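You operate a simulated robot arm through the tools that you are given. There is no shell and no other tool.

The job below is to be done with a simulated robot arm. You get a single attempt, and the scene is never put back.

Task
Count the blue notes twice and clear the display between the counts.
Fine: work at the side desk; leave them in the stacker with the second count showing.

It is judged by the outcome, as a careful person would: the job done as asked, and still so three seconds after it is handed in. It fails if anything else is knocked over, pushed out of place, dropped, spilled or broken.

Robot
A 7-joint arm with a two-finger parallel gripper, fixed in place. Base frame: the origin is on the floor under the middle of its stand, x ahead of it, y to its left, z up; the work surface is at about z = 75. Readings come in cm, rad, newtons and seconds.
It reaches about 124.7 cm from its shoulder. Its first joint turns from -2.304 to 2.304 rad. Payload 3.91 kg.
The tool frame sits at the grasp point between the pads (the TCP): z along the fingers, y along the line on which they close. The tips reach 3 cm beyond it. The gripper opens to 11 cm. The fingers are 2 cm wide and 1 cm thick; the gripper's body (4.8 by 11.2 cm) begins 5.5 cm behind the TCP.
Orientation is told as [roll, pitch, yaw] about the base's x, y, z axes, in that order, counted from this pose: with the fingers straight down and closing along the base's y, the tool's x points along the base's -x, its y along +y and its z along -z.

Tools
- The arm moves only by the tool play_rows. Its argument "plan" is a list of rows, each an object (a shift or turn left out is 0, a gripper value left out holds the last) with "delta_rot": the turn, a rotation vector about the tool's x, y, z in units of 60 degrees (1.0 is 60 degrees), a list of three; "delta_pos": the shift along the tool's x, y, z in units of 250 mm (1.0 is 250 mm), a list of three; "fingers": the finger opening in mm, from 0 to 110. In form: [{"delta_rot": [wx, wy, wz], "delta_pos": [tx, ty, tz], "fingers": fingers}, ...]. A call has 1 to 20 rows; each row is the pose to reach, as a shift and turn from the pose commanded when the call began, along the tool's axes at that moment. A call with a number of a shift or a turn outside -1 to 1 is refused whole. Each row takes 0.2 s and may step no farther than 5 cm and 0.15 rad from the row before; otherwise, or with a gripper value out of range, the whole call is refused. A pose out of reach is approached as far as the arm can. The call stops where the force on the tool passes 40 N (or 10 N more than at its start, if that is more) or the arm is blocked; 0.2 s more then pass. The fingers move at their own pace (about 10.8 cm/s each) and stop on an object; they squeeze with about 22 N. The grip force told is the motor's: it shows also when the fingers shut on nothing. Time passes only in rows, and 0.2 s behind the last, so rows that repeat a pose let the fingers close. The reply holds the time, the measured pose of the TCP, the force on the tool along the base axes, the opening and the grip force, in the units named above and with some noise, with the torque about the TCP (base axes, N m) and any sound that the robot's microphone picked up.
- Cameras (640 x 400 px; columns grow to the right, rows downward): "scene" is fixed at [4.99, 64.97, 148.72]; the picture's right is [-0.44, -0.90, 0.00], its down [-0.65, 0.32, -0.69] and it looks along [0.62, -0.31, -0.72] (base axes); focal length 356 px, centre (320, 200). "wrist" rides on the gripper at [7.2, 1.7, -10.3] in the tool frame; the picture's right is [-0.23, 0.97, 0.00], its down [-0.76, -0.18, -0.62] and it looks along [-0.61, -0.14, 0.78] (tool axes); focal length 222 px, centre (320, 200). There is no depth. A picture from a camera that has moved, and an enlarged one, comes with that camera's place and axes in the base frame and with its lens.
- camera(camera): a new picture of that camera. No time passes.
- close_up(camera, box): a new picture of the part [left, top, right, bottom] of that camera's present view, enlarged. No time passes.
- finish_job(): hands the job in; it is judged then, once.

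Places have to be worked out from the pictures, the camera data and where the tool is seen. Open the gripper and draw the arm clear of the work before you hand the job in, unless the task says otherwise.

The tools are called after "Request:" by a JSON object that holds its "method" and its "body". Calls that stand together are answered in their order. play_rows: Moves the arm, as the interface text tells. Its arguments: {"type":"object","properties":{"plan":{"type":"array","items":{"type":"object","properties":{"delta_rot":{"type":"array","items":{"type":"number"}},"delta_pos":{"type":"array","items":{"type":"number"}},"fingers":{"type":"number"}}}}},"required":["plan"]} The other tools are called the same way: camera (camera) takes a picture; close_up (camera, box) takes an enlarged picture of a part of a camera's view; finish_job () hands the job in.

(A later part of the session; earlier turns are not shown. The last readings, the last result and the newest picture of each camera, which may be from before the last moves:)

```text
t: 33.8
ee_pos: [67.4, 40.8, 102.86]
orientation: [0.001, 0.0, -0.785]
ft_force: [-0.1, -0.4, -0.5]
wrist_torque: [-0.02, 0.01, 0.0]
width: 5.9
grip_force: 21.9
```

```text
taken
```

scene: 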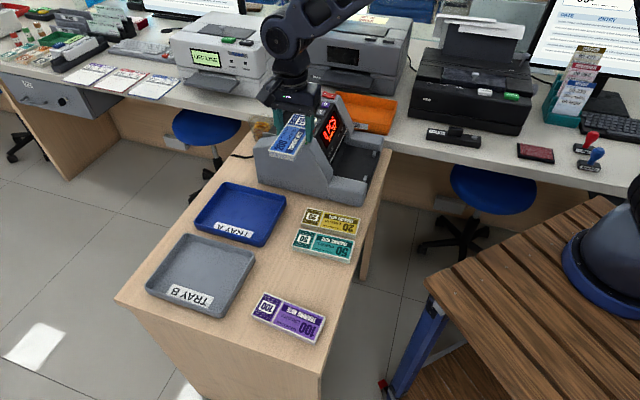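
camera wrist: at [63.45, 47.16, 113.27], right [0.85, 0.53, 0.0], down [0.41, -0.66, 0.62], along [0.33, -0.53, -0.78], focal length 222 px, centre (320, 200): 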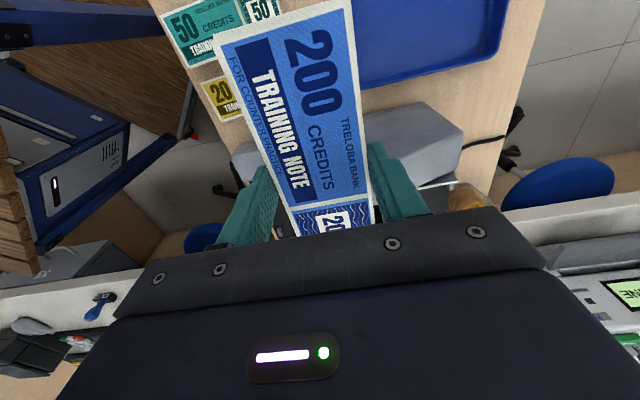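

The turn is finished at −45° and the stack is held just in front of the machine, above it. I'll carry it over the hopper, staying at z≈103 so the stack clears the machine by about 6 cm.

Request:
{"method": "play_rows", "body": {"plan": [{"delta_pos": [-0.0058, 0.0027, 0], "fingers": 40}, {"delta_pos": [-0.0225, 0.0106, 0], "fingers": 40}, {"delta_pos": [-0.0488, 0.023, 0], "fingers": 40}, {"delta_pos": [-0.0836, 0.0394, 0], "fingers": 40}, {"delta_pos": [-0.1256, 0.0593, 0], "fingers": 40}, {"delta_pos": [-0.1736, 0.0819, 0], "fingers": 40}, {"delta_pos": [-0.2264, 0.1069, 0], "fingers": 40}, {"delta_pos": [-0.2829, 0.1335, 0], "fingers": 40}, {"delta_pos": [-0.3417, 0.1613, 0], "fingers": 40}, {"delta_pos": [-0.4018, 0.1897, 0], "fingers": 40}, {"delta_pos": [-0.4619, 0.218, 0], "fingers": 40}, {"delta_pos": [-0.5207, 0.2458, 0], "fingers": 40}, {"delta_pos": [-0.5772, 0.2724, 0], "fingers": 40}, {"delta_pos": [-0.63, 0.2974, 0], "fingers": 40}, {"delta_pos": [-0.678, 0.32, 0], "fingers": 40}, {"delta_pos": [-0.72, 0.3399, 0], "fingers": 40}, {"delta_pos": [-0.7548, 0.3563, 0], "fingers": 40}, {"delta_pos": [-0.7811, 0.3687, 0], "fingers": 40}, {"delta_pos": [-0.7978, 0.3766, 0], "fingers": 40}, {"delta_pos": [-0.8036, 0.3793, 0], "fingers": 40}]}}

Request:
{"method": "camera", "body": {"camera": "wrist"}}

Request:
{"method": "camera", "body": {"camera": "scene"}}

Request:
{"method": "close_up", "body": {"camera": "wrist", "box": [180, 0, 460, 240]}}

Request:
{"method": "close_up", "body": {"camera": "scene", "box": [230, 70, 390, 180]}}

```text
t: 38.0
ee_pos: [88.07, 33.13, 102.86]
orientation: [0.001, -0.002, -0.785]
ft_force: [-0.1, -0.4, -1.3]
wrist_torque: [0.01, -0.01, 0.01]
width: 5.92
grip_force: 22.1
```

```text
taken
camera wrist: at [84.32, 39.7, 113.24], right [0.85, 0.53, 0.0], down [0.41, -0.66, 0.62], along [0.33, -0.53, -0.78], focal length 222 px, centre (320, 200)
```

wrist: 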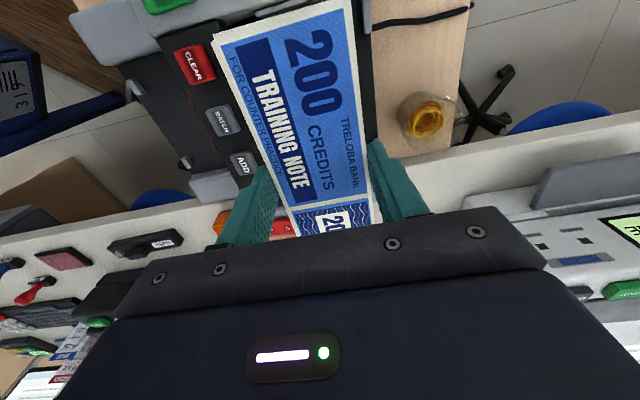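

```text
taken
```

scene: 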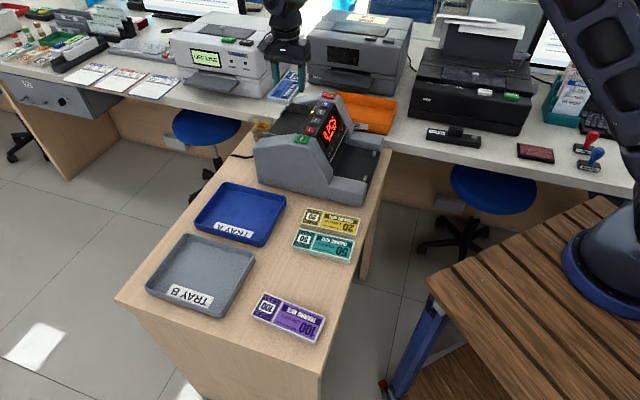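

```text
1.67 times, centred on (320, 120) of wrist
camera zoom: at [84.32, 39.7, 113.24], right [0.85, 0.53, 0.0], down [0.41, -0.66, 0.62], along [0.33, -0.53, -0.78], focal length 370 px, centre (320, 333)
```

zoom: 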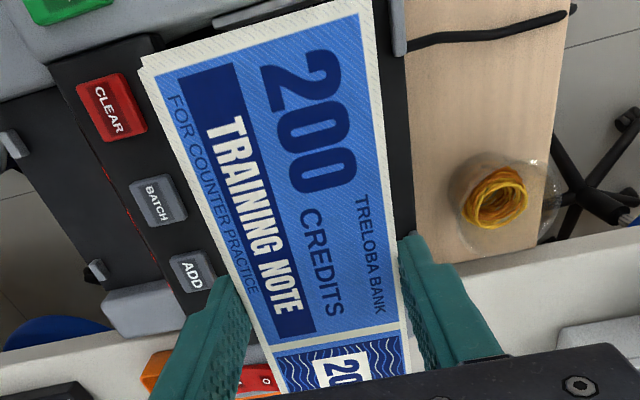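

```text
3.64 times, centred on (310, 125) of scene
camera zoom: at [4.99, 64.97, 148.72], right [-0.44, -0.9, 0.0], down [-0.65, 0.32, -0.69], along [0.62, -0.31, -0.72], focal length 1293 px, centre (356, 473)
```

zoom: 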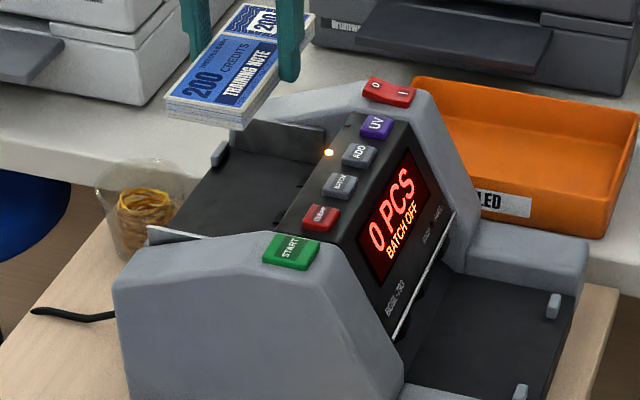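

The stack is over the hopper, and its buttons and rear edge re-measure consistently with a 45° machine. The guides leave only a few millimetres on each side, so I'll slide the hand 9 cm backwards to see both guide plates and fix their middle.

Request:
{"method": "play_rows", "body": {"plan": [{"delta_pos": [0, 0.007, 0], "fingers": 40}, {"delta_pos": [0, 0.027, 0], "fingers": 40}, {"delta_pos": [0, 0.056, 0], "fingers": 40}, {"delta_pos": [0, 0.094, 0], "fingers": 40}, {"delta_pos": [0, 0.137, 0], "fingers": 40}, {"delta_pos": [0, 0.18, 0], "fingers": 40}, {"delta_pos": [0, 0.223, 0], "fingers": 40}, {"delta_pos": [0, 0.266, 0], "fingers": 40}, {"delta_pos": [0, 0.304, 0], "fingers": 40}, {"delta_pos": [0, 0.333, 0], "fingers": 40}, {"delta_pos": [0, 0.353, 0], "fingers": 40}, {"delta_pos": [0, 0.36, 0], "fingers": 40}]}}

Request:
{"method": "camera", "body": {"camera": "wrist"}}

Request:
{"method": "close_up", "body": {"camera": "wrist", "box": [110, 0, 290, 120]}}

Request:
{"method": "close_up", "body": {"camera": "wrist", "box": [110, 100, 290, 220]}}

```text
t: 40.6
ee_pos: [94.61, 39.65, 102.91]
orientation: [-0.001, -0.001, -0.786]
ft_force: [-0.5, -0.3, 0.3]
wrist_torque: [0.0, 0.04, -0.06]
width: 5.92
grip_force: 21.9
```

```text
taken
camera wrist: at [90.7, 46.06, 113.3], right [0.85, 0.53, 0.0], down [0.41, -0.66, 0.62], along [0.33, -0.53, -0.78], focal length 222 px, centre (320, 200)
```

wrist: 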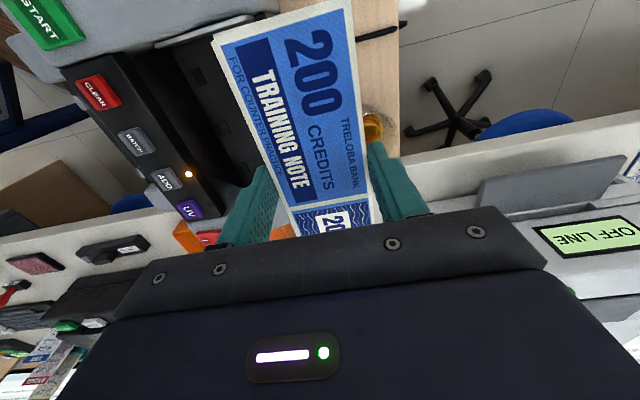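

```text
3.33 times, centred on (200, 60) of wrist
camera zoom: at [90.7, 46.06, 113.3], right [0.85, 0.53, 0.0], down [0.41, -0.66, 0.62], along [0.33, -0.53, -0.78], focal length 740 px, centre (720, 667)
```

zoom: 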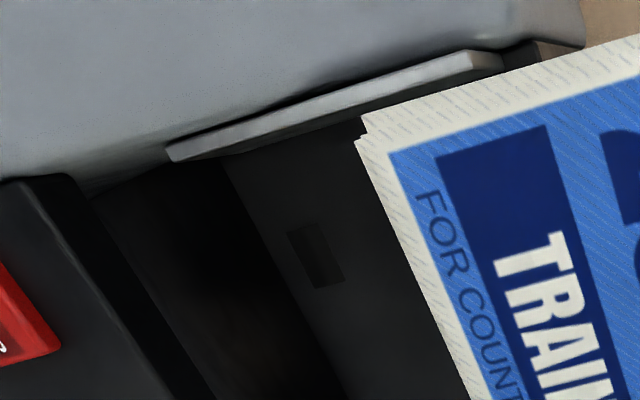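

```text
3.33 times, centred on (200, 160) of wrist
camera zoom: at [90.7, 46.06, 113.3], right [0.85, 0.53, 0.0], down [0.41, -0.66, 0.62], along [0.33, -0.53, -0.78], focal length 740 px, centre (720, 333)
```

zoom: 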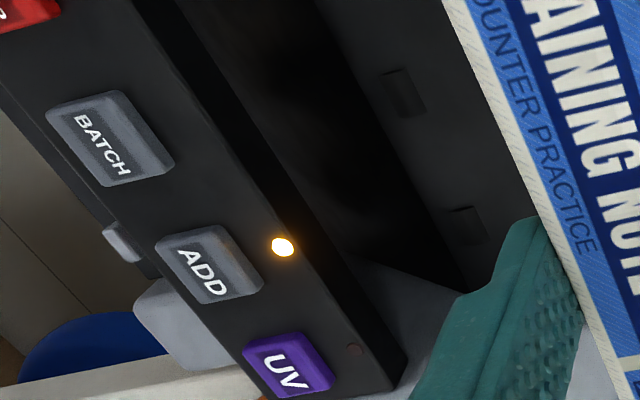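

Directly from above, the near guide is at p≈30.1 (across-machine coordinate) and the rollers at 33.0, 38.5 and 44.0. The hopper middle is therefore p≈38.5, with about 0.8 cm free at each end. I'll move back over it, with the stack centre at p=38.5 and about 2.7 cm behind the rollers.

Request:
{"method": "play_rows", "body": {"plan": [{"delta_pos": [0.0005, -0.007, 0], "fingers": 40}, {"delta_pos": [0.001, -0.027, 0], "fingers": 40}, {"delta_pos": [0.0015, -0.056, 0], "fingers": 40}, {"delta_pos": [0.002, -0.094, 0], "fingers": 40}, {"delta_pos": [0.003, -0.137, 0], "fingers": 40}, {"delta_pos": [0.004, -0.18, 0], "fingers": 40}, {"delta_pos": [0.005, -0.223, 0], "fingers": 40}, {"delta_pos": [0.0055, -0.264, 0], "fingers": 40}, {"delta_pos": [0.006, -0.3, 0], "fingers": 40}, {"delta_pos": [0.0064, -0.328, 0], "fingers": 40}, {"delta_pos": [0.0064, -0.345, 0], "fingers": 40}, {"delta_pos": [0.0064, -0.352, 0], "fingers": 40}]}}

Request:
{"method": "camera", "body": {"camera": "wrist"}}

```text
t: 43.2
ee_pos: [88.28, 33.53, 102.88]
orientation: [0.001, 0.001, -0.786]
ft_force: [0.6, 0.5, -0.8]
wrist_torque: [-0.01, 0.0, 0.01]
width: 5.91
grip_force: 21.8
```

```text
taken
camera wrist: at [84.38, 39.92, 113.26], right [0.85, 0.53, 0.0], down [0.41, -0.66, 0.62], along [0.33, -0.53, -0.78], focal length 222 px, centre (320, 200)
```

wrist: 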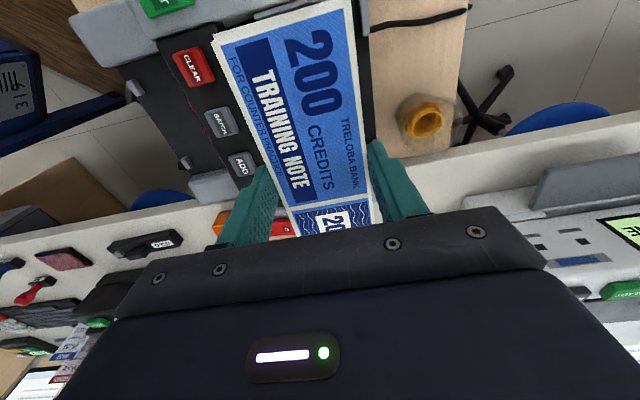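

The hand is at p=38.64, q=86.2 as intended. I'll lower to where the stack is just above the guide tops and check clearances.

Request:
{"method": "play_rows", "body": {"plan": [{"delta_pos": [0, 0, 0.005], "fingers": 40}, {"delta_pos": [0, 0, 0.018], "fingers": 40}, {"delta_pos": [0, 0, 0.038], "fingers": 40}, {"delta_pos": [0, 0, 0.065], "fingers": 40}, {"delta_pos": [0, 0, 0.098], "fingers": 40}, {"delta_pos": [0, 0, 0.135], "fingers": 40}, {"delta_pos": [0, 0, 0.173], "fingers": 40}, {"delta_pos": [0, 0, 0.211], "fingers": 40}, {"delta_pos": [0, 0, 0.248], "fingers": 40}, {"delta_pos": [0, 0, 0.281], "fingers": 40}, {"delta_pos": [0, 0, 0.308], "fingers": 40}, {"delta_pos": [0, 0, 0.328], "fingers": 40}, {"delta_pos": [0, 0, 0.341], "fingers": 40}, {"delta_pos": [0, 0, 0.346], "fingers": 40}]}}

Request:
{"method": "camera", "body": {"camera": "wrist"}}

Request:
{"method": "close_up", "body": {"camera": "wrist", "box": [140, 0, 420, 240]}}

Request:
{"method": "close_up", "body": {"camera": "scene", "box": [240, 70, 350, 150]}}

```text
t: 46.2
ee_pos: [88.21, 33.42, 94.36]
orientation: [0.001, 0.001, -0.785]
ft_force: [0.9, -0.1, -1.6]
wrist_torque: [-0.01, 0.02, 0.03]
width: 5.92
grip_force: 21.4
```

```text
taken
camera wrist: at [84.38, 39.94, 104.61], right [0.85, 0.53, 0.0], down [0.41, -0.66, 0.62], along [0.33, -0.53, -0.78], focal length 222 px, centre (320, 200)
```

wrist: 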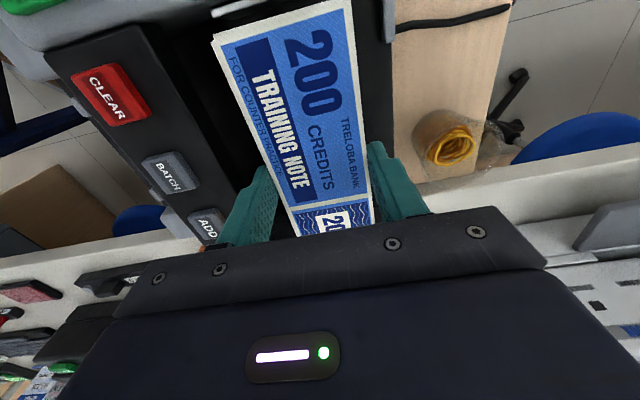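

```text
1.67 times, centred on (280, 120) of wrist
camera zoom: at [84.38, 39.94, 104.61], right [0.85, 0.53, 0.0], down [0.41, -0.66, 0.62], along [0.33, -0.53, -0.78], focal length 370 px, centre (387, 333)
```

zoom: 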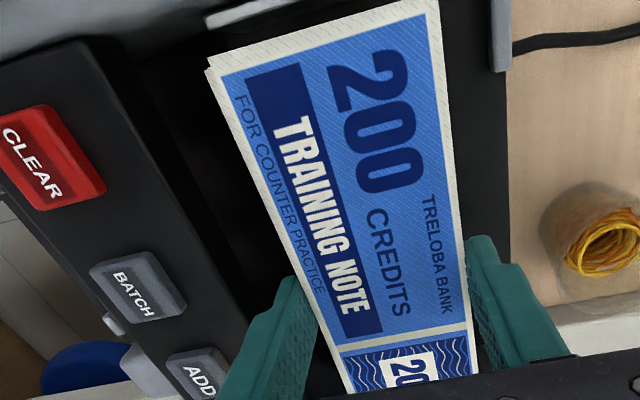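

```text
5.00 times, centred on (295, 110) of scene
camera zoom: at [4.99, 64.97, 148.72], right [-0.44, -0.9, 0.0], down [-0.65, 0.32, -0.69], along [0.62, -0.31, -0.72], focal length 1778 px, centre (445, 650)
```

zoom: 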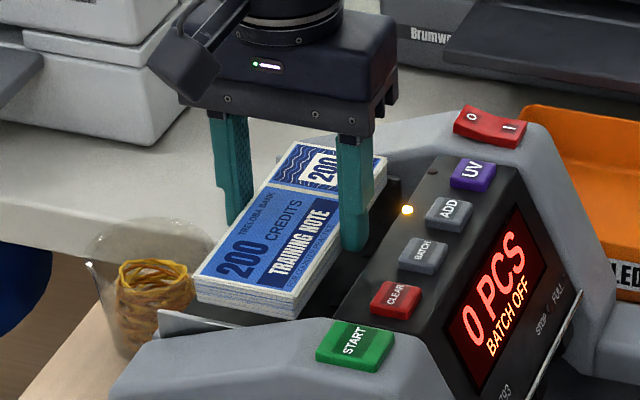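

The stack sits evenly between the guides, with the front finger clear of the panel. I'll lower it into the hopper slowly, watching the force.

Request:
{"method": "play_rows", "body": {"plan": [{"delta_pos": [0, 0, 0.008], "fingers": 40}, {"delta_pos": [0, 0, 0.02], "fingers": 40}, {"delta_pos": [0, 0, 0.034], "fingers": 40}, {"delta_pos": [0, 0, 0.05], "fingers": 40}, {"delta_pos": [0, 0, 0.066], "fingers": 40}, {"delta_pos": [0, 0, 0.082], "fingers": 40}, {"delta_pos": [0, 0, 0.096], "fingers": 40}, {"delta_pos": [0, 0, 0.106], "fingers": 40}, {"delta_pos": [0, 0, 0.112], "fingers": 40}]}}

Request:
{"method": "close_up", "body": {"camera": "scene", "box": [250, 80, 350, 150]}}

```text
t: 48.2
ee_pos: [88.2, 33.48, 91.48]
orientation: [0.0, 0.001, -0.785]
ft_force: [-0.7, 0.9, -1.0]
wrist_torque: [-0.01, 0.0, 0.01]
width: 5.9
grip_force: 21.9
```

```text
5.71 times, centred on (300, 115) of scene
camera zoom: at [4.99, 64.97, 148.72], right [-0.44, -0.9, 0.0], down [-0.65, 0.32, -0.69], along [0.62, -0.31, -0.72], focal length 2032 px, centre (434, 686)
```

zoom: 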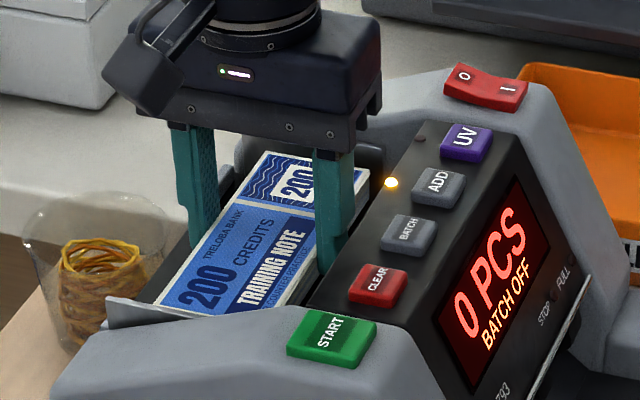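

There's no contact yet with the stack bottom at about 88.5. I'll continue down in 1–1.5 mm steps.

Request:
{"method": "play_rows", "body": {"plan": [{"delta_pos": [0, 0, 0.005], "fingers": 40}, {"delta_pos": [0, 0, 0.011], "fingers": 40}, {"delta_pos": [0, 0, 0.017], "fingers": 40}, {"delta_pos": [0, 0, 0.022], "fingers": 40}, {"delta_pos": [0, 0, 0.022], "fingers": 40}]}}

```text
t: 49.4
ee_pos: [88.3, 33.48, 90.91]
orientation: [-0.001, 0.001, -0.784]
ft_force: [0.7, 0.2, -0.6]
wrist_torque: [-0.01, 0.01, -0.01]
width: 5.9
grip_force: 22.3
```

Still free at 90.9. I'll go on in 1 mm steps.

Request:
{"method": "play_rows", "body": {"plan": [{"delta_pos": [0, 0, 0.004], "fingers": 40}, {"delta_pos": [0, 0, 0.008], "fingers": 40}, {"delta_pos": [0, 0, 0.012], "fingers": 40}, {"delta_pos": [0, 0, 0.012], "fingers": 40}]}}

Request:
{"method": "camera", "body": {"camera": "wrist"}}

```text
t: 50.4
ee_pos: [88.24, 33.62, 90.54]
orientation: [0.0, 0.0, -0.785]
ft_force: [0.1, -0.1, -1.2]
wrist_torque: [0.0, -0.01, 0.0]
width: 5.9
grip_force: 22.3
```

```text
taken
camera wrist: at [84.36, 39.93, 100.96], right [0.85, 0.53, 0.0], down [0.41, -0.66, 0.62], along [0.33, -0.53, -0.78], focal length 222 px, centre (320, 200)
```

wrist: 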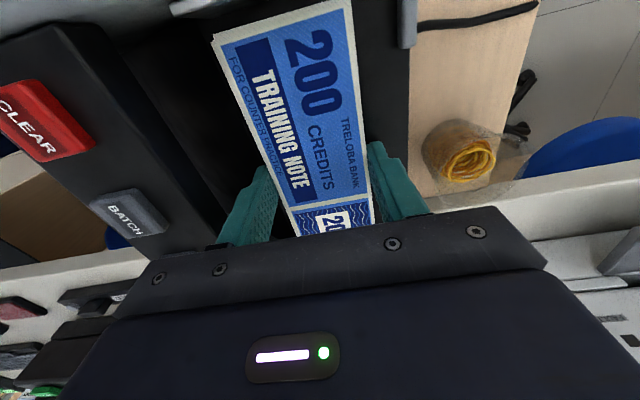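

No contact at 90.6 yet, and the hand body clears the panel. I'll keep lowering in 1 mm steps.

Request:
{"method": "play_rows", "body": {"plan": [{"delta_pos": [0, 0, 0.004], "fingers": 40}, {"delta_pos": [0, 0, 0.008], "fingers": 40}, {"delta_pos": [0, 0, 0.012], "fingers": 40}, {"delta_pos": [0, 0, 0.012], "fingers": 40}]}}

```text
t: 51.4
ee_pos: [88.16, 33.46, 90.61]
orientation: [0.0, -0.002, -0.786]
ft_force: [-1.1, -1.9, 21.8]
wrist_torque: [-0.05, 0.08, -0.01]
width: 5.92
grip_force: 22.6
```

Contact: 21.8 N with the TCP at about 90.6, so the stack is on the hopper floor. I'll ease off the pressure and open the fingers only a little, to 66 mm, to keep clear of the panel.

Request:
{"method": "play_rows", "body": {"plan": [{"delta_pos": [0, 0, -0.005], "fingers": 40}, {"delta_pos": [0, 0, -0.01], "fingers": 40}, {"delta_pos": [0, 0, -0.01], "fingers": 60}, {"delta_pos": [0, 0, -0.01], "fingers": 63}, {"delta_pos": [0, 0, -0.01], "fingers": 66}, {"delta_pos": [0, 0, -0.01], "fingers": 66}]}}

Request:
{"method": "camera", "body": {"camera": "wrist"}}

Request:
{"method": "close_up", "body": {"camera": "scene", "box": [250, 80, 350, 150]}}

```text
t: 52.8
ee_pos: [88.26, 33.48, 90.61]
orientation: [0.0, 0.002, -0.786]
ft_force: [-0.6, -0.4, 0.4]
wrist_torque: [-0.02, -0.02, -0.01]
width: 6.62
grip_force: 0.1
```

```text
taken
camera wrist: at [84.35, 39.95, 100.92], right [0.85, 0.53, 0.0], down [0.41, -0.66, 0.62], along [0.33, -0.53, -0.78], focal length 222 px, centre (320, 200)
```

wrist: 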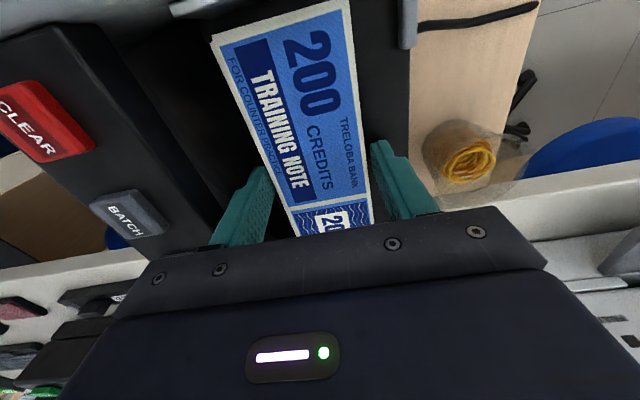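

```text
5.71 times, centred on (300, 115) of scene
camera zoom: at [4.99, 64.97, 148.72], right [-0.44, -0.9, 0.0], down [-0.65, 0.32, -0.69], along [0.62, -0.31, -0.72], focal length 2032 px, centre (434, 686)
```

zoom: 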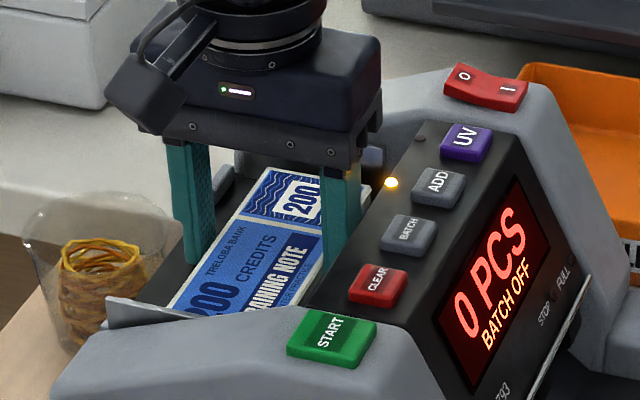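

The stack is released and lies flat in the hopper. I'll raise the hand straight up and look.

Request:
{"method": "play_rows", "body": {"plan": [{"delta_pos": [0, 0, -0.02]}, {"delta_pos": [0, 0, -0.06]}, {"delta_pos": [0, 0, -0.12]}, {"delta_pos": [0, 0, -0.2]}, {"delta_pos": [0, 0, -0.3]}, {"delta_pos": [0, 0, -0.4]}, {"delta_pos": [0, 0, -0.5]}, {"delta_pos": [0, 0, -0.5]}]}}

Request:
{"method": "camera", "body": {"camera": "wrist"}}

Request:
{"method": "close_up", "body": {"camera": "wrist", "box": [180, 0, 420, 200]}}

Request:
{"method": "close_up", "body": {"camera": "scene", "box": [240, 80, 380, 180]}}

```text
t: 54.6
ee_pos: [88.36, 33.56, 103.15]
orientation: [0.0, -0.001, -0.785]
ft_force: [0.3, 0.6, 1.0]
wrist_torque: [0.01, -0.02, 0.01]
width: 6.6
grip_force: 0.0
```

```text
taken
camera wrist: at [84.43, 39.97, 113.42], right [0.85, 0.53, 0.0], down [0.41, -0.66, 0.62], along [0.33, -0.53, -0.78], focal length 222 px, centre (320, 200)
```

wrist: 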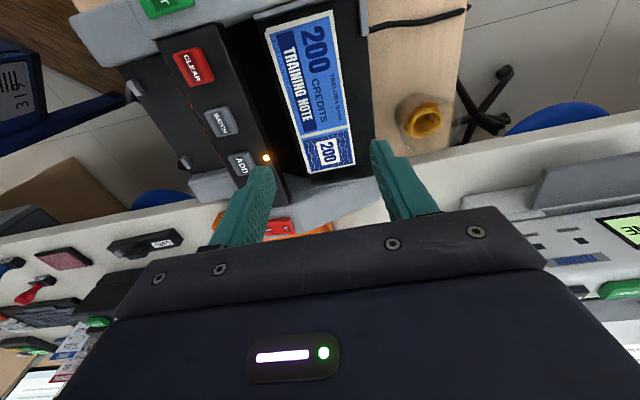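

```text
2.00 times, centred on (300, 100) of wrist
camera zoom: at [84.43, 39.97, 113.42], right [0.85, 0.53, 0.0], down [0.41, -0.66, 0.62], along [0.33, -0.53, -0.78], focal length 444 px, centre (360, 400)
```

zoom: 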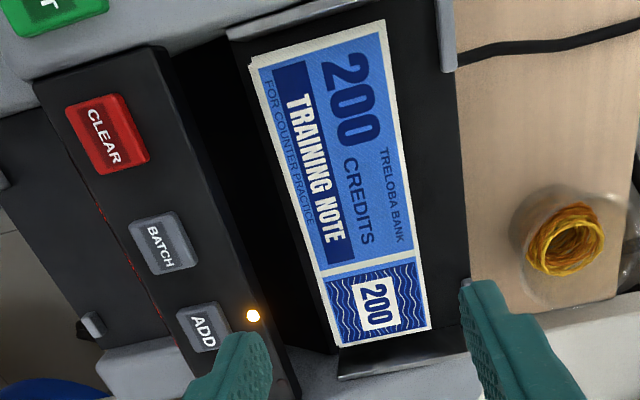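

```text
4.00 times, centred on (310, 130) of scene
camera zoom: at [4.99, 64.97, 148.72], right [-0.44, -0.9, 0.0], down [-0.65, 0.32, -0.69], along [0.62, -0.31, -0.72], focal length 1422 px, centre (360, 480)
```

zoom: 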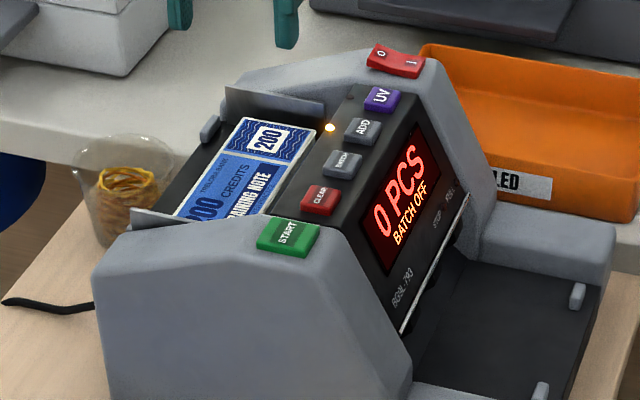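

The blue stack lies squarely in the hopper (p 30.9–46.2, q 83–89) and the display still reads 0 PCS. Next I'll close the fingers and move over START at about (74.5, 36.1).

Request:
{"method": "play_rows", "body": {"plan": [{"delta_pos": [0.092, -0.065, 0], "fingers": 0}, {"delta_pos": [0.23, -0.16, 0], "fingers": 0}, {"delta_pos": [0.36, -0.25, 0.04], "fingers": 0}, {"delta_pos": [0.46, -0.323, 0.1], "fingers": 0}, {"delta_pos": [0.46, -0.323, 0.16], "fingers": 0}, {"delta_pos": [0.46, -0.323, 0.16], "fingers": 0}]}}

Request:
{"method": "camera", "body": {"camera": "wrist"}}

Request:
{"method": "close_up", "body": {"camera": "scene", "box": [260, 90, 360, 160]}}

```text
t: 56.0
ee_pos: [74.43, 35.98, 99.14]
orientation: [-0.001, -0.001, -0.786]
ft_force: [-0.5, -0.1, -0.6]
wrist_torque: [0.03, 0.01, -0.04]
width: 0.0
grip_force: 22.3
```

```text
taken
camera wrist: at [70.56, 42.34, 109.5], right [0.85, 0.53, 0.0], down [0.41, -0.66, 0.62], along [0.33, -0.53, -0.78], focal length 222 px, centre (320, 200)
```

wrist: 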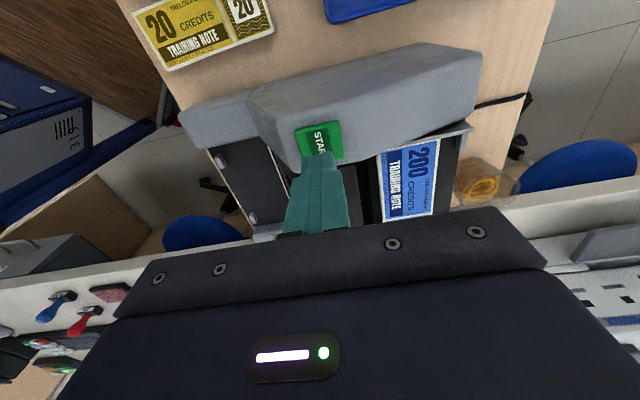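

```text
5.71 times, centred on (310, 125) of scene
camera zoom: at [4.99, 64.97, 148.72], right [-0.44, -0.9, 0.0], down [-0.65, 0.32, -0.69], along [0.62, -0.31, -0.72], focal length 2032 px, centre (377, 629)
```

zoom: 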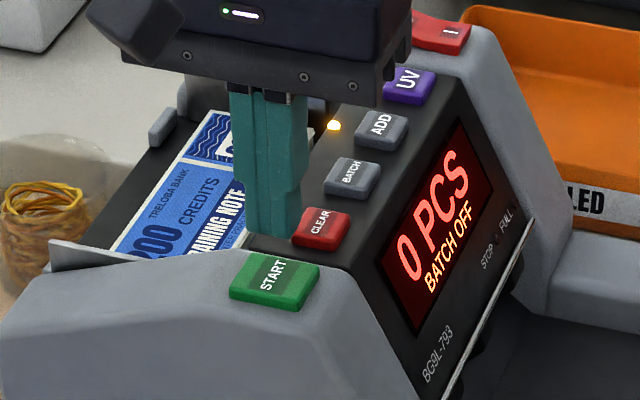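

The closed fingertips are right over START, which re-measures to (74.4, 36.2). I'll lower to just above the button.

Request:
{"method": "play_rows", "body": {"plan": [{"delta_pos": [0, 0, 0.04], "fingers": 0}, {"delta_pos": [0, 0, 0.07], "fingers": 0}, {"delta_pos": [0, 0, 0.085], "fingers": 0}, {"delta_pos": [0, 0, 0.092], "fingers": 0}, {"delta_pos": [0, 0, 0.092], "fingers": 0}]}}

Request:
{"method": "close_up", "body": {"camera": "scene", "box": [280, 105, 350, 155]}}

Request:
{"method": "close_up", "body": {"camera": "wrist", "box": [220, 60, 440, 240]}}

```text
t: 57.2
ee_pos: [74.4, 35.92, 96.69]
orientation: [-0.001, 0.0, -0.785]
ft_force: [-0.3, 0.3, 0.1]
wrist_torque: [-0.02, -0.01, 0.0]
width: 0.01
grip_force: 22.1
```

```text
8.00 times, centred on (315, 130) of scene
camera zoom: at [4.99, 64.97, 148.72], right [-0.44, -0.9, 0.0], down [-0.65, 0.32, -0.69], along [0.62, -0.31, -0.72], focal length 2844 px, centre (360, 760)
```

zoom: 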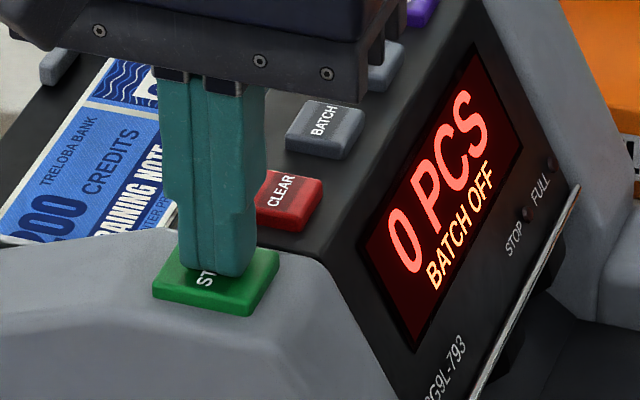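

```text
2.22 times, centred on (330, 150) of wrist
camera zoom: at [70.54, 42.35, 107.13], right [0.85, 0.53, 0.0], down [0.41, -0.66, 0.62], along [0.33, -0.53, -0.78], focal length 494 px, centre (298, 311)
```

zoom: 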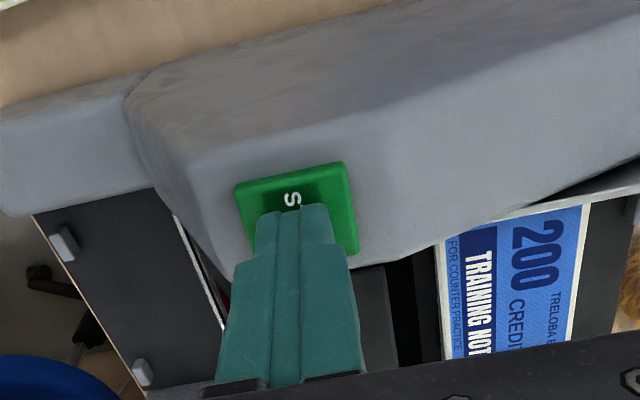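

The tips are centred over START, a few millimetres above it. I'll press in 1 mm steps and read the force.

Request:
{"method": "play_rows", "body": {"plan": [{"delta_pos": [0, 0, 0.004], "fingers": 0}, {"delta_pos": [0, 0, 0.008], "fingers": 0}, {"delta_pos": [0, 0, 0.012], "fingers": 0}, {"delta_pos": [0, 0, 0.016], "fingers": 0}, {"delta_pos": [0, 0, 0.02], "fingers": 0}]}}

Request:
{"method": "close_up", "body": {"camera": "scene", "box": [280, 105, 350, 155]}}

```text
t: 58.4
ee_pos: [74.46, 35.9, 96.3]
orientation: [0.003, 0.0, -0.785]
ft_force: [2.2, -1.3, 7.7]
wrist_torque: [-0.08, -0.03, -0.02]
width: 0.0
grip_force: 21.9
heard: click
```

```text
8.00 times, centred on (315, 130) of scene
camera zoom: at [4.99, 64.97, 148.72], right [-0.44, -0.9, 0.0], down [-0.65, 0.32, -0.69], along [0.62, -0.31, -0.72], focal length 2844 px, centre (360, 760)
```

zoom: 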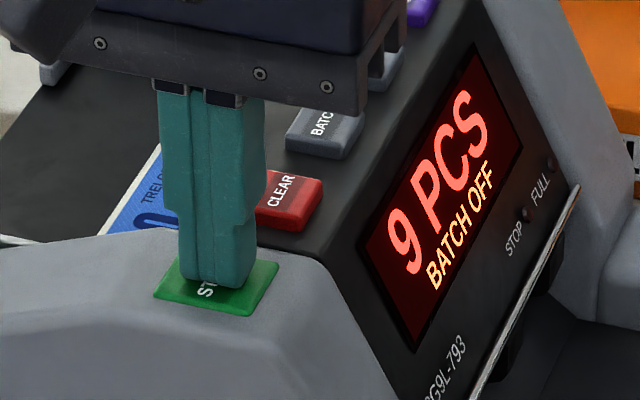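

A click sounded and the display is counting (9 PCS so far) as the notes feed in. I'll release the button by lifting straight up and let it run.

Request:
{"method": "play_rows", "body": {"plan": [{"delta_pos": [0, 0, -0.02], "fingers": 0}, {"delta_pos": [0, 0, -0.06], "fingers": 0}, {"delta_pos": [0, 0, -0.12], "fingers": 0}, {"delta_pos": [0, 0, -0.18], "fingers": 0}, {"delta_pos": [0, 0, -0.18], "fingers": 0}, {"delta_pos": [0, 0, -0.18], "fingers": 0}, {"delta_pos": [0, 0, -0.18], "fingers": 0}, {"delta_pos": [0, 0, -0.18], "fingers": 0}]}}

Request:
{"method": "close_up", "body": {"camera": "scene", "box": [250, 80, 410, 200]}}

Request:
{"method": "camera", "body": {"camera": "wrist"}}

```text
t: 60.2
ee_pos: [74.45, 35.99, 100.68]
orientation: [0.001, 0.0, -0.785]
ft_force: [0.9, 1.1, -0.2]
wrist_torque: [0.03, -0.01, -0.02]
width: 0.0
grip_force: 21.9
```

```text
3.33 times, centred on (330, 140) of scene
camera zoom: at [4.99, 64.97, 148.72], right [-0.44, -0.9, 0.0], down [-0.65, 0.32, -0.69], along [0.62, -0.31, -0.72], focal length 1185 px, centre (287, 400)
```

zoom: 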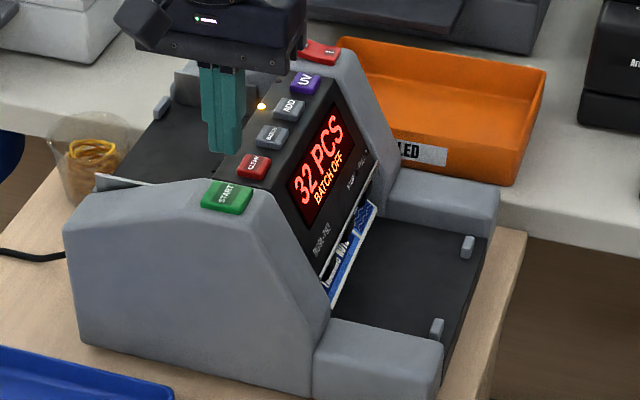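

```text
taken
camera wrist: at [70.52, 42.38, 111.08], right [0.85, 0.53, 0.0], down [0.41, -0.66, 0.62], along [0.33, -0.53, -0.78], focal length 222 px, centre (320, 200)
```

wrist: 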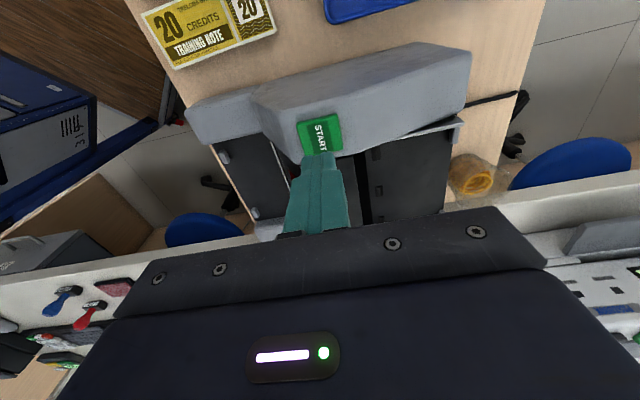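

The display shows 32 PCS, and the notes are emerging into the stacker. I'll wait a little for the count to finish.

Request:
{"method": "play_rows", "body": {"plan": [{"delta_pos": [0, 0, 0], "fingers": 0}, {"delta_pos": [0, 0, 0], "fingers": 0}, {"delta_pos": [0, 0, 0], "fingers": 0}, {"delta_pos": [0, 0, 0], "fingers": 0}, {"delta_pos": [0, 0, 0], "fingers": 0}, {"delta_pos": [0, 0, 0], "fingers": 0}, {"delta_pos": [0, 0, 0], "fingers": 0}, {"delta_pos": [0, 0, 0], "fingers": 0}, {"delta_pos": [0, 0, 0], "fingers": 0}, {"delta_pos": [0, 0, 0], "fingers": 0}]}}

Request:
{"method": "close_up", "body": {"camera": "scene", "box": [250, 80, 410, 200]}}

Request:
{"method": "close_up", "body": {"camera": "scene", "box": [310, 110, 390, 190]}}

```text
t: 62.4
ee_pos: [74.33, 35.92, 100.66]
orientation: [0.0, 0.001, -0.785]
ft_force: [-0.4, -0.9, 0.2]
wrist_torque: [0.02, 0.0, -0.01]
width: 0.03
grip_force: 22.5
```

```text
3.33 times, centred on (330, 140) of scene
camera zoom: at [4.99, 64.97, 148.72], right [-0.44, -0.9, 0.0], down [-0.65, 0.32, -0.69], along [0.62, -0.31, -0.72], focal length 1185 px, centre (287, 400)
```

zoom: 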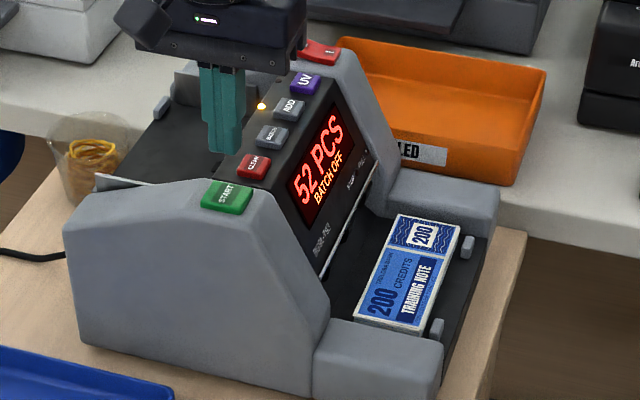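

```text
5.00 times, centred on (350, 150) of scene
camera zoom: at [4.99, 64.97, 148.72], right [-0.44, -0.9, 0.0], down [-0.65, 0.32, -0.69], along [0.62, -0.31, -0.72], focal length 1778 px, centre (170, 450)
```

zoom: 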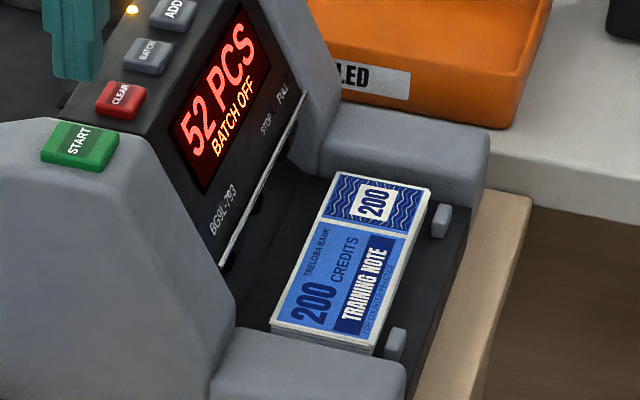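

All notes are out in the stacker and the display reads 52 PCS. Now I'll move the closed fingertips over CLEAR at about (77.5, 32.4), staying above the buttons.

Request:
{"method": "play_rows", "body": {"plan": [{"delta_pos": [-0.06, -0.006, 0], "fingers": 0}, {"delta_pos": [-0.13, -0.012, 0], "fingers": 0}, {"delta_pos": [-0.1915, -0.018, 0], "fingers": 0}, {"delta_pos": [-0.1915, -0.018, 0.04], "fingers": 0}, {"delta_pos": [-0.1915, -0.018, 0.08], "fingers": 0}, {"delta_pos": [-0.1915, -0.018, 0.08], "fingers": 0}]}}

Request:
{"method": "close_up", "body": {"camera": "scene", "box": [280, 90, 370, 160]}}

Request:
{"method": "close_up", "body": {"camera": "wrist", "box": [200, 60, 420, 240]}}

```text
t: 63.8
ee_pos: [77.53, 32.37, 98.78]
orientation: [0.001, -0.001, -0.785]
ft_force: [-0.5, 0.3, 0.3]
wrist_torque: [-0.01, -0.03, 0.01]
width: 0.0
grip_force: 21.8
```

```text
5.71 times, centred on (325, 125) of scene
camera zoom: at [4.99, 64.97, 148.72], right [-0.44, -0.9, 0.0], down [-0.65, 0.32, -0.69], along [0.62, -0.31, -0.72], focal length 2032 px, centre (291, 629)
```

zoom: 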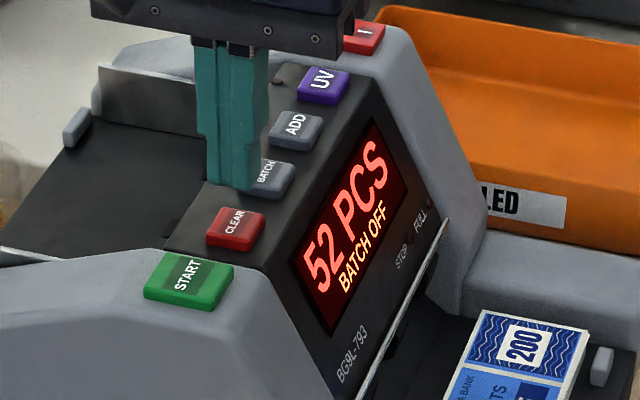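

```text
2.22 times, centred on (310, 150) of wrist
camera zoom: at [73.61, 38.68, 109.08], right [0.85, 0.53, 0.0], down [0.41, -0.66, 0.62], along [0.33, -0.53, -0.78], focal length 494 px, centre (342, 311)
```

zoom: 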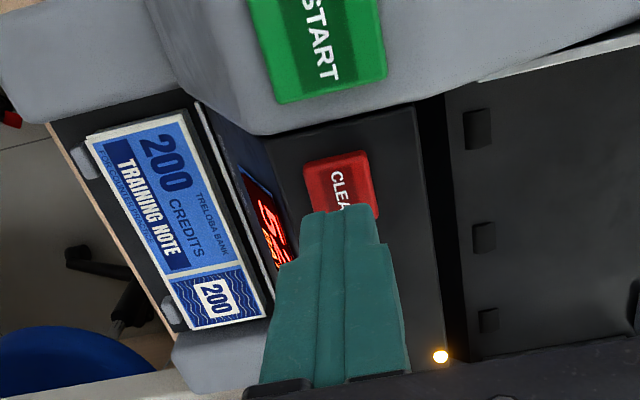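

The display is steady at 52 PCS and the tips are centred over CLEAR, clear of BATCH. I'll press it gently in small steps.

Request:
{"method": "play_rows", "body": {"plan": [{"delta_pos": [0, 0, 0.04], "fingers": 0}, {"delta_pos": [0, 0, 0.07], "fingers": 0}, {"delta_pos": [0, 0, 0.084], "fingers": 0}, {"delta_pos": [0, 0, 0.09], "fingers": 0}, {"delta_pos": [0, 0, 0.094], "fingers": 0}, {"delta_pos": [0, 0, 0.098], "fingers": 0}, {"delta_pos": [0, 0, 0.102], "fingers": 0}]}}

Request:
{"method": "close_up", "body": {"camera": "scene", "box": [280, 90, 370, 160]}}

```text
t: 65.4
ee_pos: [77.51, 32.44, 96.23]
orientation: [0.002, -0.001, -0.784]
ft_force: [-1.7, 0.9, 2.6]
wrist_torque: [0.04, 0.02, -0.04]
width: 0.0
grip_force: 22.3
heard: click
```

```text
5.71 times, centred on (325, 125) of scene
camera zoom: at [4.99, 64.97, 148.72], right [-0.44, -0.9, 0.0], down [-0.65, 0.32, -0.69], along [0.62, -0.31, -0.72], focal length 2032 px, centre (291, 629)
```

zoom: 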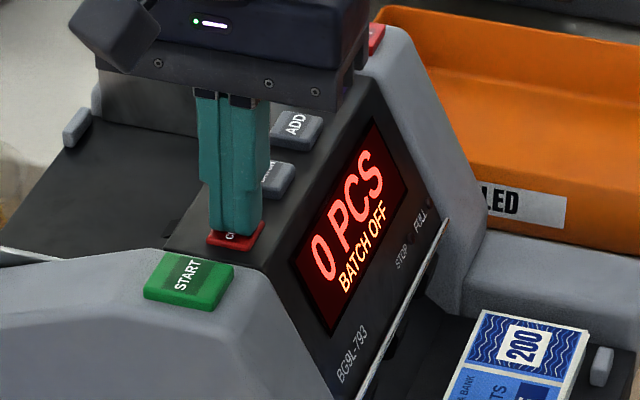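

A click sounded and the display now shows 0 PCS, with BATCH still off. I'll lift off CLEAR, then move so I can look at the notes in the stacker.

Request:
{"method": "play_rows", "body": {"plan": [{"delta_pos": [0, 0, -0.02], "fingers": 0}, {"delta_pos": [0, 0, -0.08], "fingers": 0}, {"delta_pos": [0, 0, -0.18], "fingers": 0}, {"delta_pos": [0, 0, -0.3], "fingers": 0}, {"delta_pos": [0, 0, -0.4], "fingers": 0}, {"delta_pos": [0, 0, -0.4], "fingers": 0}]}}

Request:
{"method": "camera", "body": {"camera": "wrist"}}

Request:
{"method": "close_up", "body": {"camera": "scene", "box": [310, 110, 400, 200]}}

Request:
{"method": "close_up", "body": {"camera": "wrist", "box": [100, 60, 330, 230]}}

```text
t: 66.8
ee_pos: [77.65, 32.3, 106.29]
orientation: [0.001, 0.002, -0.786]
ft_force: [-1.0, -0.6, -0.5]
wrist_torque: [0.02, 0.02, -0.02]
width: 0.0
grip_force: 22.0
```

```text
taken
camera wrist: at [73.68, 38.65, 116.7], right [0.85, 0.53, 0.0], down [0.41, -0.66, 0.62], along [0.33, -0.53, -0.78], focal length 222 px, centre (320, 200)
```

wrist: 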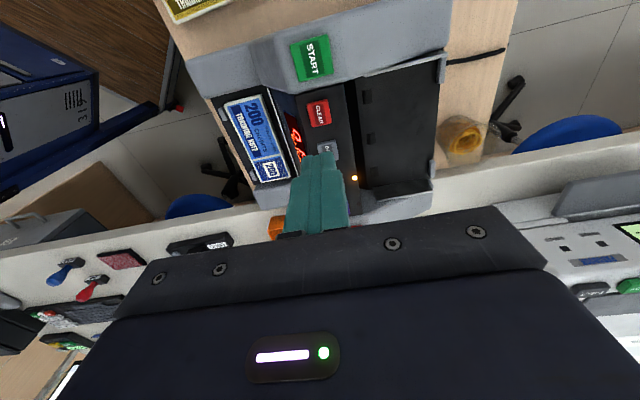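

```text
4.44 times, centred on (355, 155) of scene
camera zoom: at [4.99, 64.97, 148.72], right [-0.44, -0.9, 0.0], down [-0.65, 0.32, -0.69], along [0.62, -0.31, -0.72], focal length 1580 px, centre (164, 400)
```

zoom: 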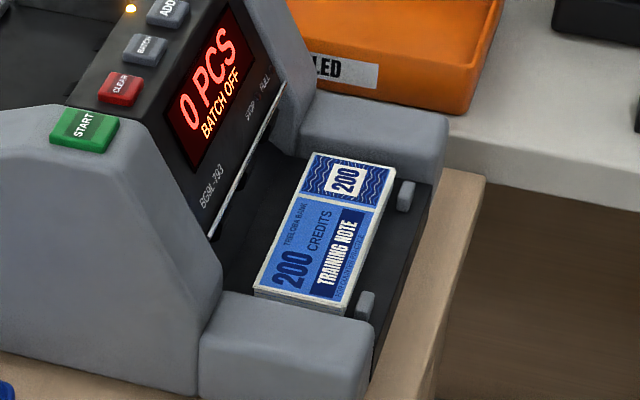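

```text
2.35 times, centred on (215, 145) of wrist
camera zoom: at [73.68, 38.65, 116.7], right [0.85, 0.53, 0.0], down [0.41, -0.66, 0.62], along [0.33, -0.53, -0.78], focal length 523 px, centre (567, 329)
```

zoom: 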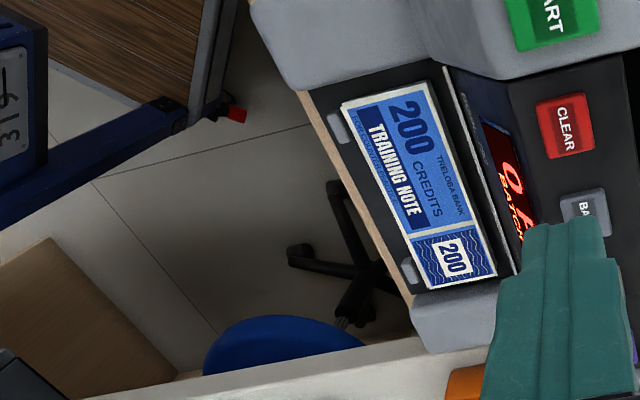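

The notes lie in the stacker against the front posts, with the top at z≈79.9, centred near (p 38.8, q 65.4). There's room for a finger in front between the posts and behind below the display. I'll move above them with the fingers open and look straight down.

Request:
{"method": "play_rows", "body": {"plan": [{"delta_pos": [-0.07, -0.12, 0], "fingers": 75}, {"delta_pos": [-0.14, -0.25, 0], "fingers": 75}, {"delta_pos": [-0.21, -0.375, 0.03], "fingers": 75}, {"delta_pos": [-0.278, -0.494, 0.1], "fingers": 75}, {"delta_pos": [-0.278, -0.494, 0.2], "fingers": 75}, {"delta_pos": [-0.278, -0.494, 0.2], "fingers": 75}]}}

Request:
{"method": "camera", "body": {"camera": "wrist"}}

Request:
{"method": "close_up", "body": {"camera": "wrist", "box": [200, 0, 440, 200]}}

Request:
{"method": "close_up", "body": {"camera": "scene", "box": [320, 100, 400, 190]}}

```text
t: 68.2
ee_pos: [73.56, 18.63, 101.23]
orientation: [0.001, 0.0, -0.785]
ft_force: [-0.3, 0.1, 0.0]
wrist_torque: [-0.01, 0.01, -0.03]
width: 7.48
grip_force: 0.0
```

```text
taken
camera wrist: at [69.74, 25.03, 111.61], right [0.85, 0.53, 0.0], down [0.41, -0.66, 0.62], along [0.33, -0.53, -0.78], focal length 222 px, centre (320, 200)
```

wrist: 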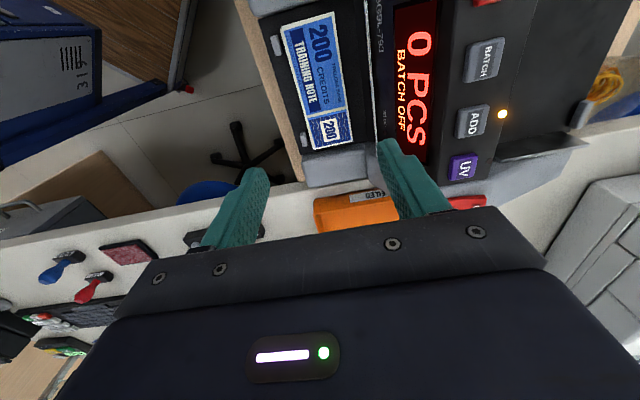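

```text
2.00 times, centred on (320, 100) of wrist
camera zoom: at [69.74, 25.03, 111.61], right [0.85, 0.53, 0.0], down [0.41, -0.66, 0.62], along [0.33, -0.53, -0.78], focal length 444 px, centre (320, 400)
```

zoom: 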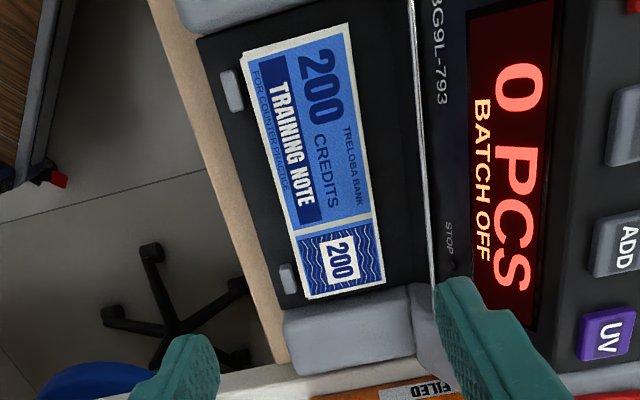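

```text
4.44 times, centred on (360, 145) of scene
camera zoom: at [4.99, 64.97, 148.72], right [-0.44, -0.9, 0.0], down [-0.65, 0.32, -0.69], along [0.62, -0.31, -0.72], focal length 1580 px, centre (142, 444)
```

zoom: 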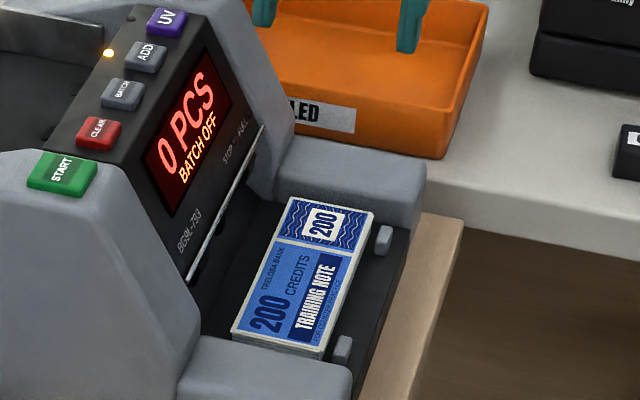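

From overhead the stack is centred at (p 38.8, q 65.5) and square to the machine, and the display strip above it is at q≈71.5, leaving over 1 cm behind the rear finger. I'll shift 2 mm and descend to just above the stack.

Request:
{"method": "play_rows", "body": {"plan": [{"delta_pos": [0, 0.008, 0.06], "fingers": 75}, {"delta_pos": [0, 0.008, 0.16], "fingers": 75}, {"delta_pos": [0, 0.008, 0.28], "fingers": 75}, {"delta_pos": [0, 0.008, 0.4], "fingers": 75}, {"delta_pos": [0, 0.008, 0.51], "fingers": 75}, {"delta_pos": [0, 0.008, 0.59], "fingers": 75}, {"delta_pos": [0, 0.008, 0.64], "fingers": 75}, {"delta_pos": [0, 0.008, 0.66], "fingers": 75}, {"delta_pos": [0, 0.008, 0.66], "fingers": 75}]}}

Request:
{"method": "camera", "body": {"camera": "wrist"}}

Request:
{"method": "close_up", "body": {"camera": "scene", "box": [310, 90, 400, 190]}}

```text
t: 70.2
ee_pos: [73.91, 18.79, 84.68]
orientation: [-0.001, -0.002, -0.786]
ft_force: [0.6, -0.1, -0.3]
wrist_torque: [-0.01, 0.0, -0.02]
width: 7.49
grip_force: 0.1
```

```text
taken
camera wrist: at [69.93, 25.14, 95.09], right [0.85, 0.53, 0.0], down [0.41, -0.66, 0.62], along [0.33, -0.53, -0.78], focal length 222 px, centre (320, 200)
```

wrist: 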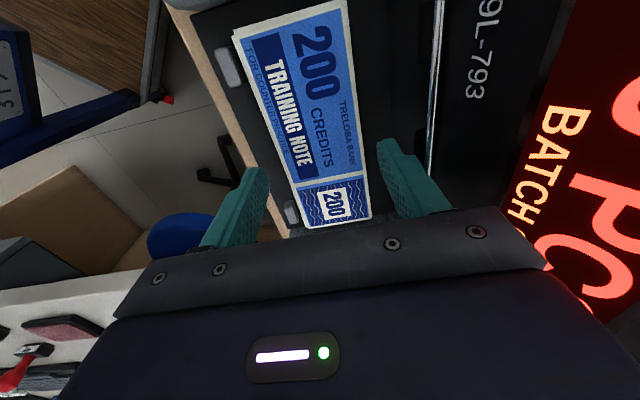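

```text
4.00 times, centred on (355, 140) of scene
camera zoom: at [4.99, 64.97, 148.72], right [-0.44, -0.9, 0.0], down [-0.65, 0.32, -0.69], along [0.62, -0.31, -0.72], focal length 1422 px, centre (180, 440)
```

zoom: 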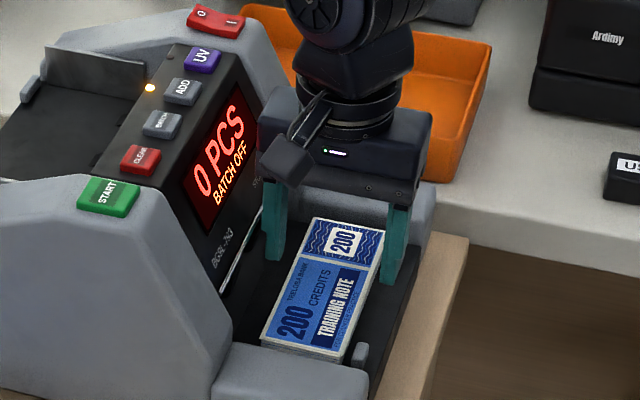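

The fingers straddle the stack evenly. I'll keep going down in small steps until the tips feel the stacker floor, expected at a TCP height of about 82–82.5.

Request:
{"method": "play_rows", "body": {"plan": [{"delta_pos": [0, 0, 0.02], "fingers": 75}, {"delta_pos": [0, 0, 0.04], "fingers": 75}, {"delta_pos": [0, 0, 0.052], "fingers": 75}, {"delta_pos": [0, 0, 0.06], "fingers": 75}, {"delta_pos": [0, 0, 0.064], "fingers": 75}, {"delta_pos": [0, 0, 0.068], "fingers": 75}, {"delta_pos": [0, 0, 0.068], "fingers": 75}]}}

```text
t: 71.8
ee_pos: [73.85, 18.74, 83.13]
orientation: [0.001, 0.0, -0.784]
ft_force: [-0.2, 0.0, 0.4]
wrist_torque: [0.02, 0.0, 0.0]
width: 7.5
grip_force: 0.1
```

Still free at 83.1. I'll continue in 1 mm steps.

Request:
{"method": "play_rows", "body": {"plan": [{"delta_pos": [0, 0, 0.004], "fingers": 75}, {"delta_pos": [0, 0, 0.008], "fingers": 75}, {"delta_pos": [0, 0, 0.012], "fingers": 75}, {"delta_pos": [0, 0, 0.016], "fingers": 75}, {"delta_pos": [0, 0, 0.016], "fingers": 75}]}}

Request:
{"method": "close_up", "body": {"camera": "scene", "box": [330, 120, 390, 190]}}

```text
t: 73.0
ee_pos: [73.73, 18.78, 82.69]
orientation: [-0.001, 0.0, -0.786]
ft_force: [-0.2, -0.3, 0.3]
wrist_torque: [0.02, 0.01, -0.02]
width: 7.5
grip_force: 0.1
```

```text
5.71 times, centred on (360, 155) of scene
camera zoom: at [4.99, 64.97, 148.72], right [-0.44, -0.9, 0.0], down [-0.65, 0.32, -0.69], along [0.62, -0.31, -0.72], focal length 2032 px, centre (91, 457)
```

zoom: 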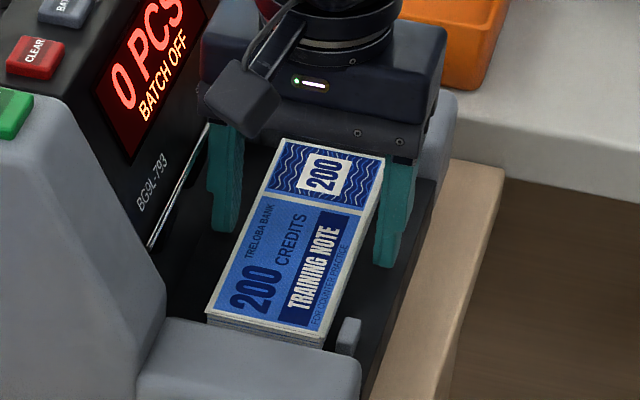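

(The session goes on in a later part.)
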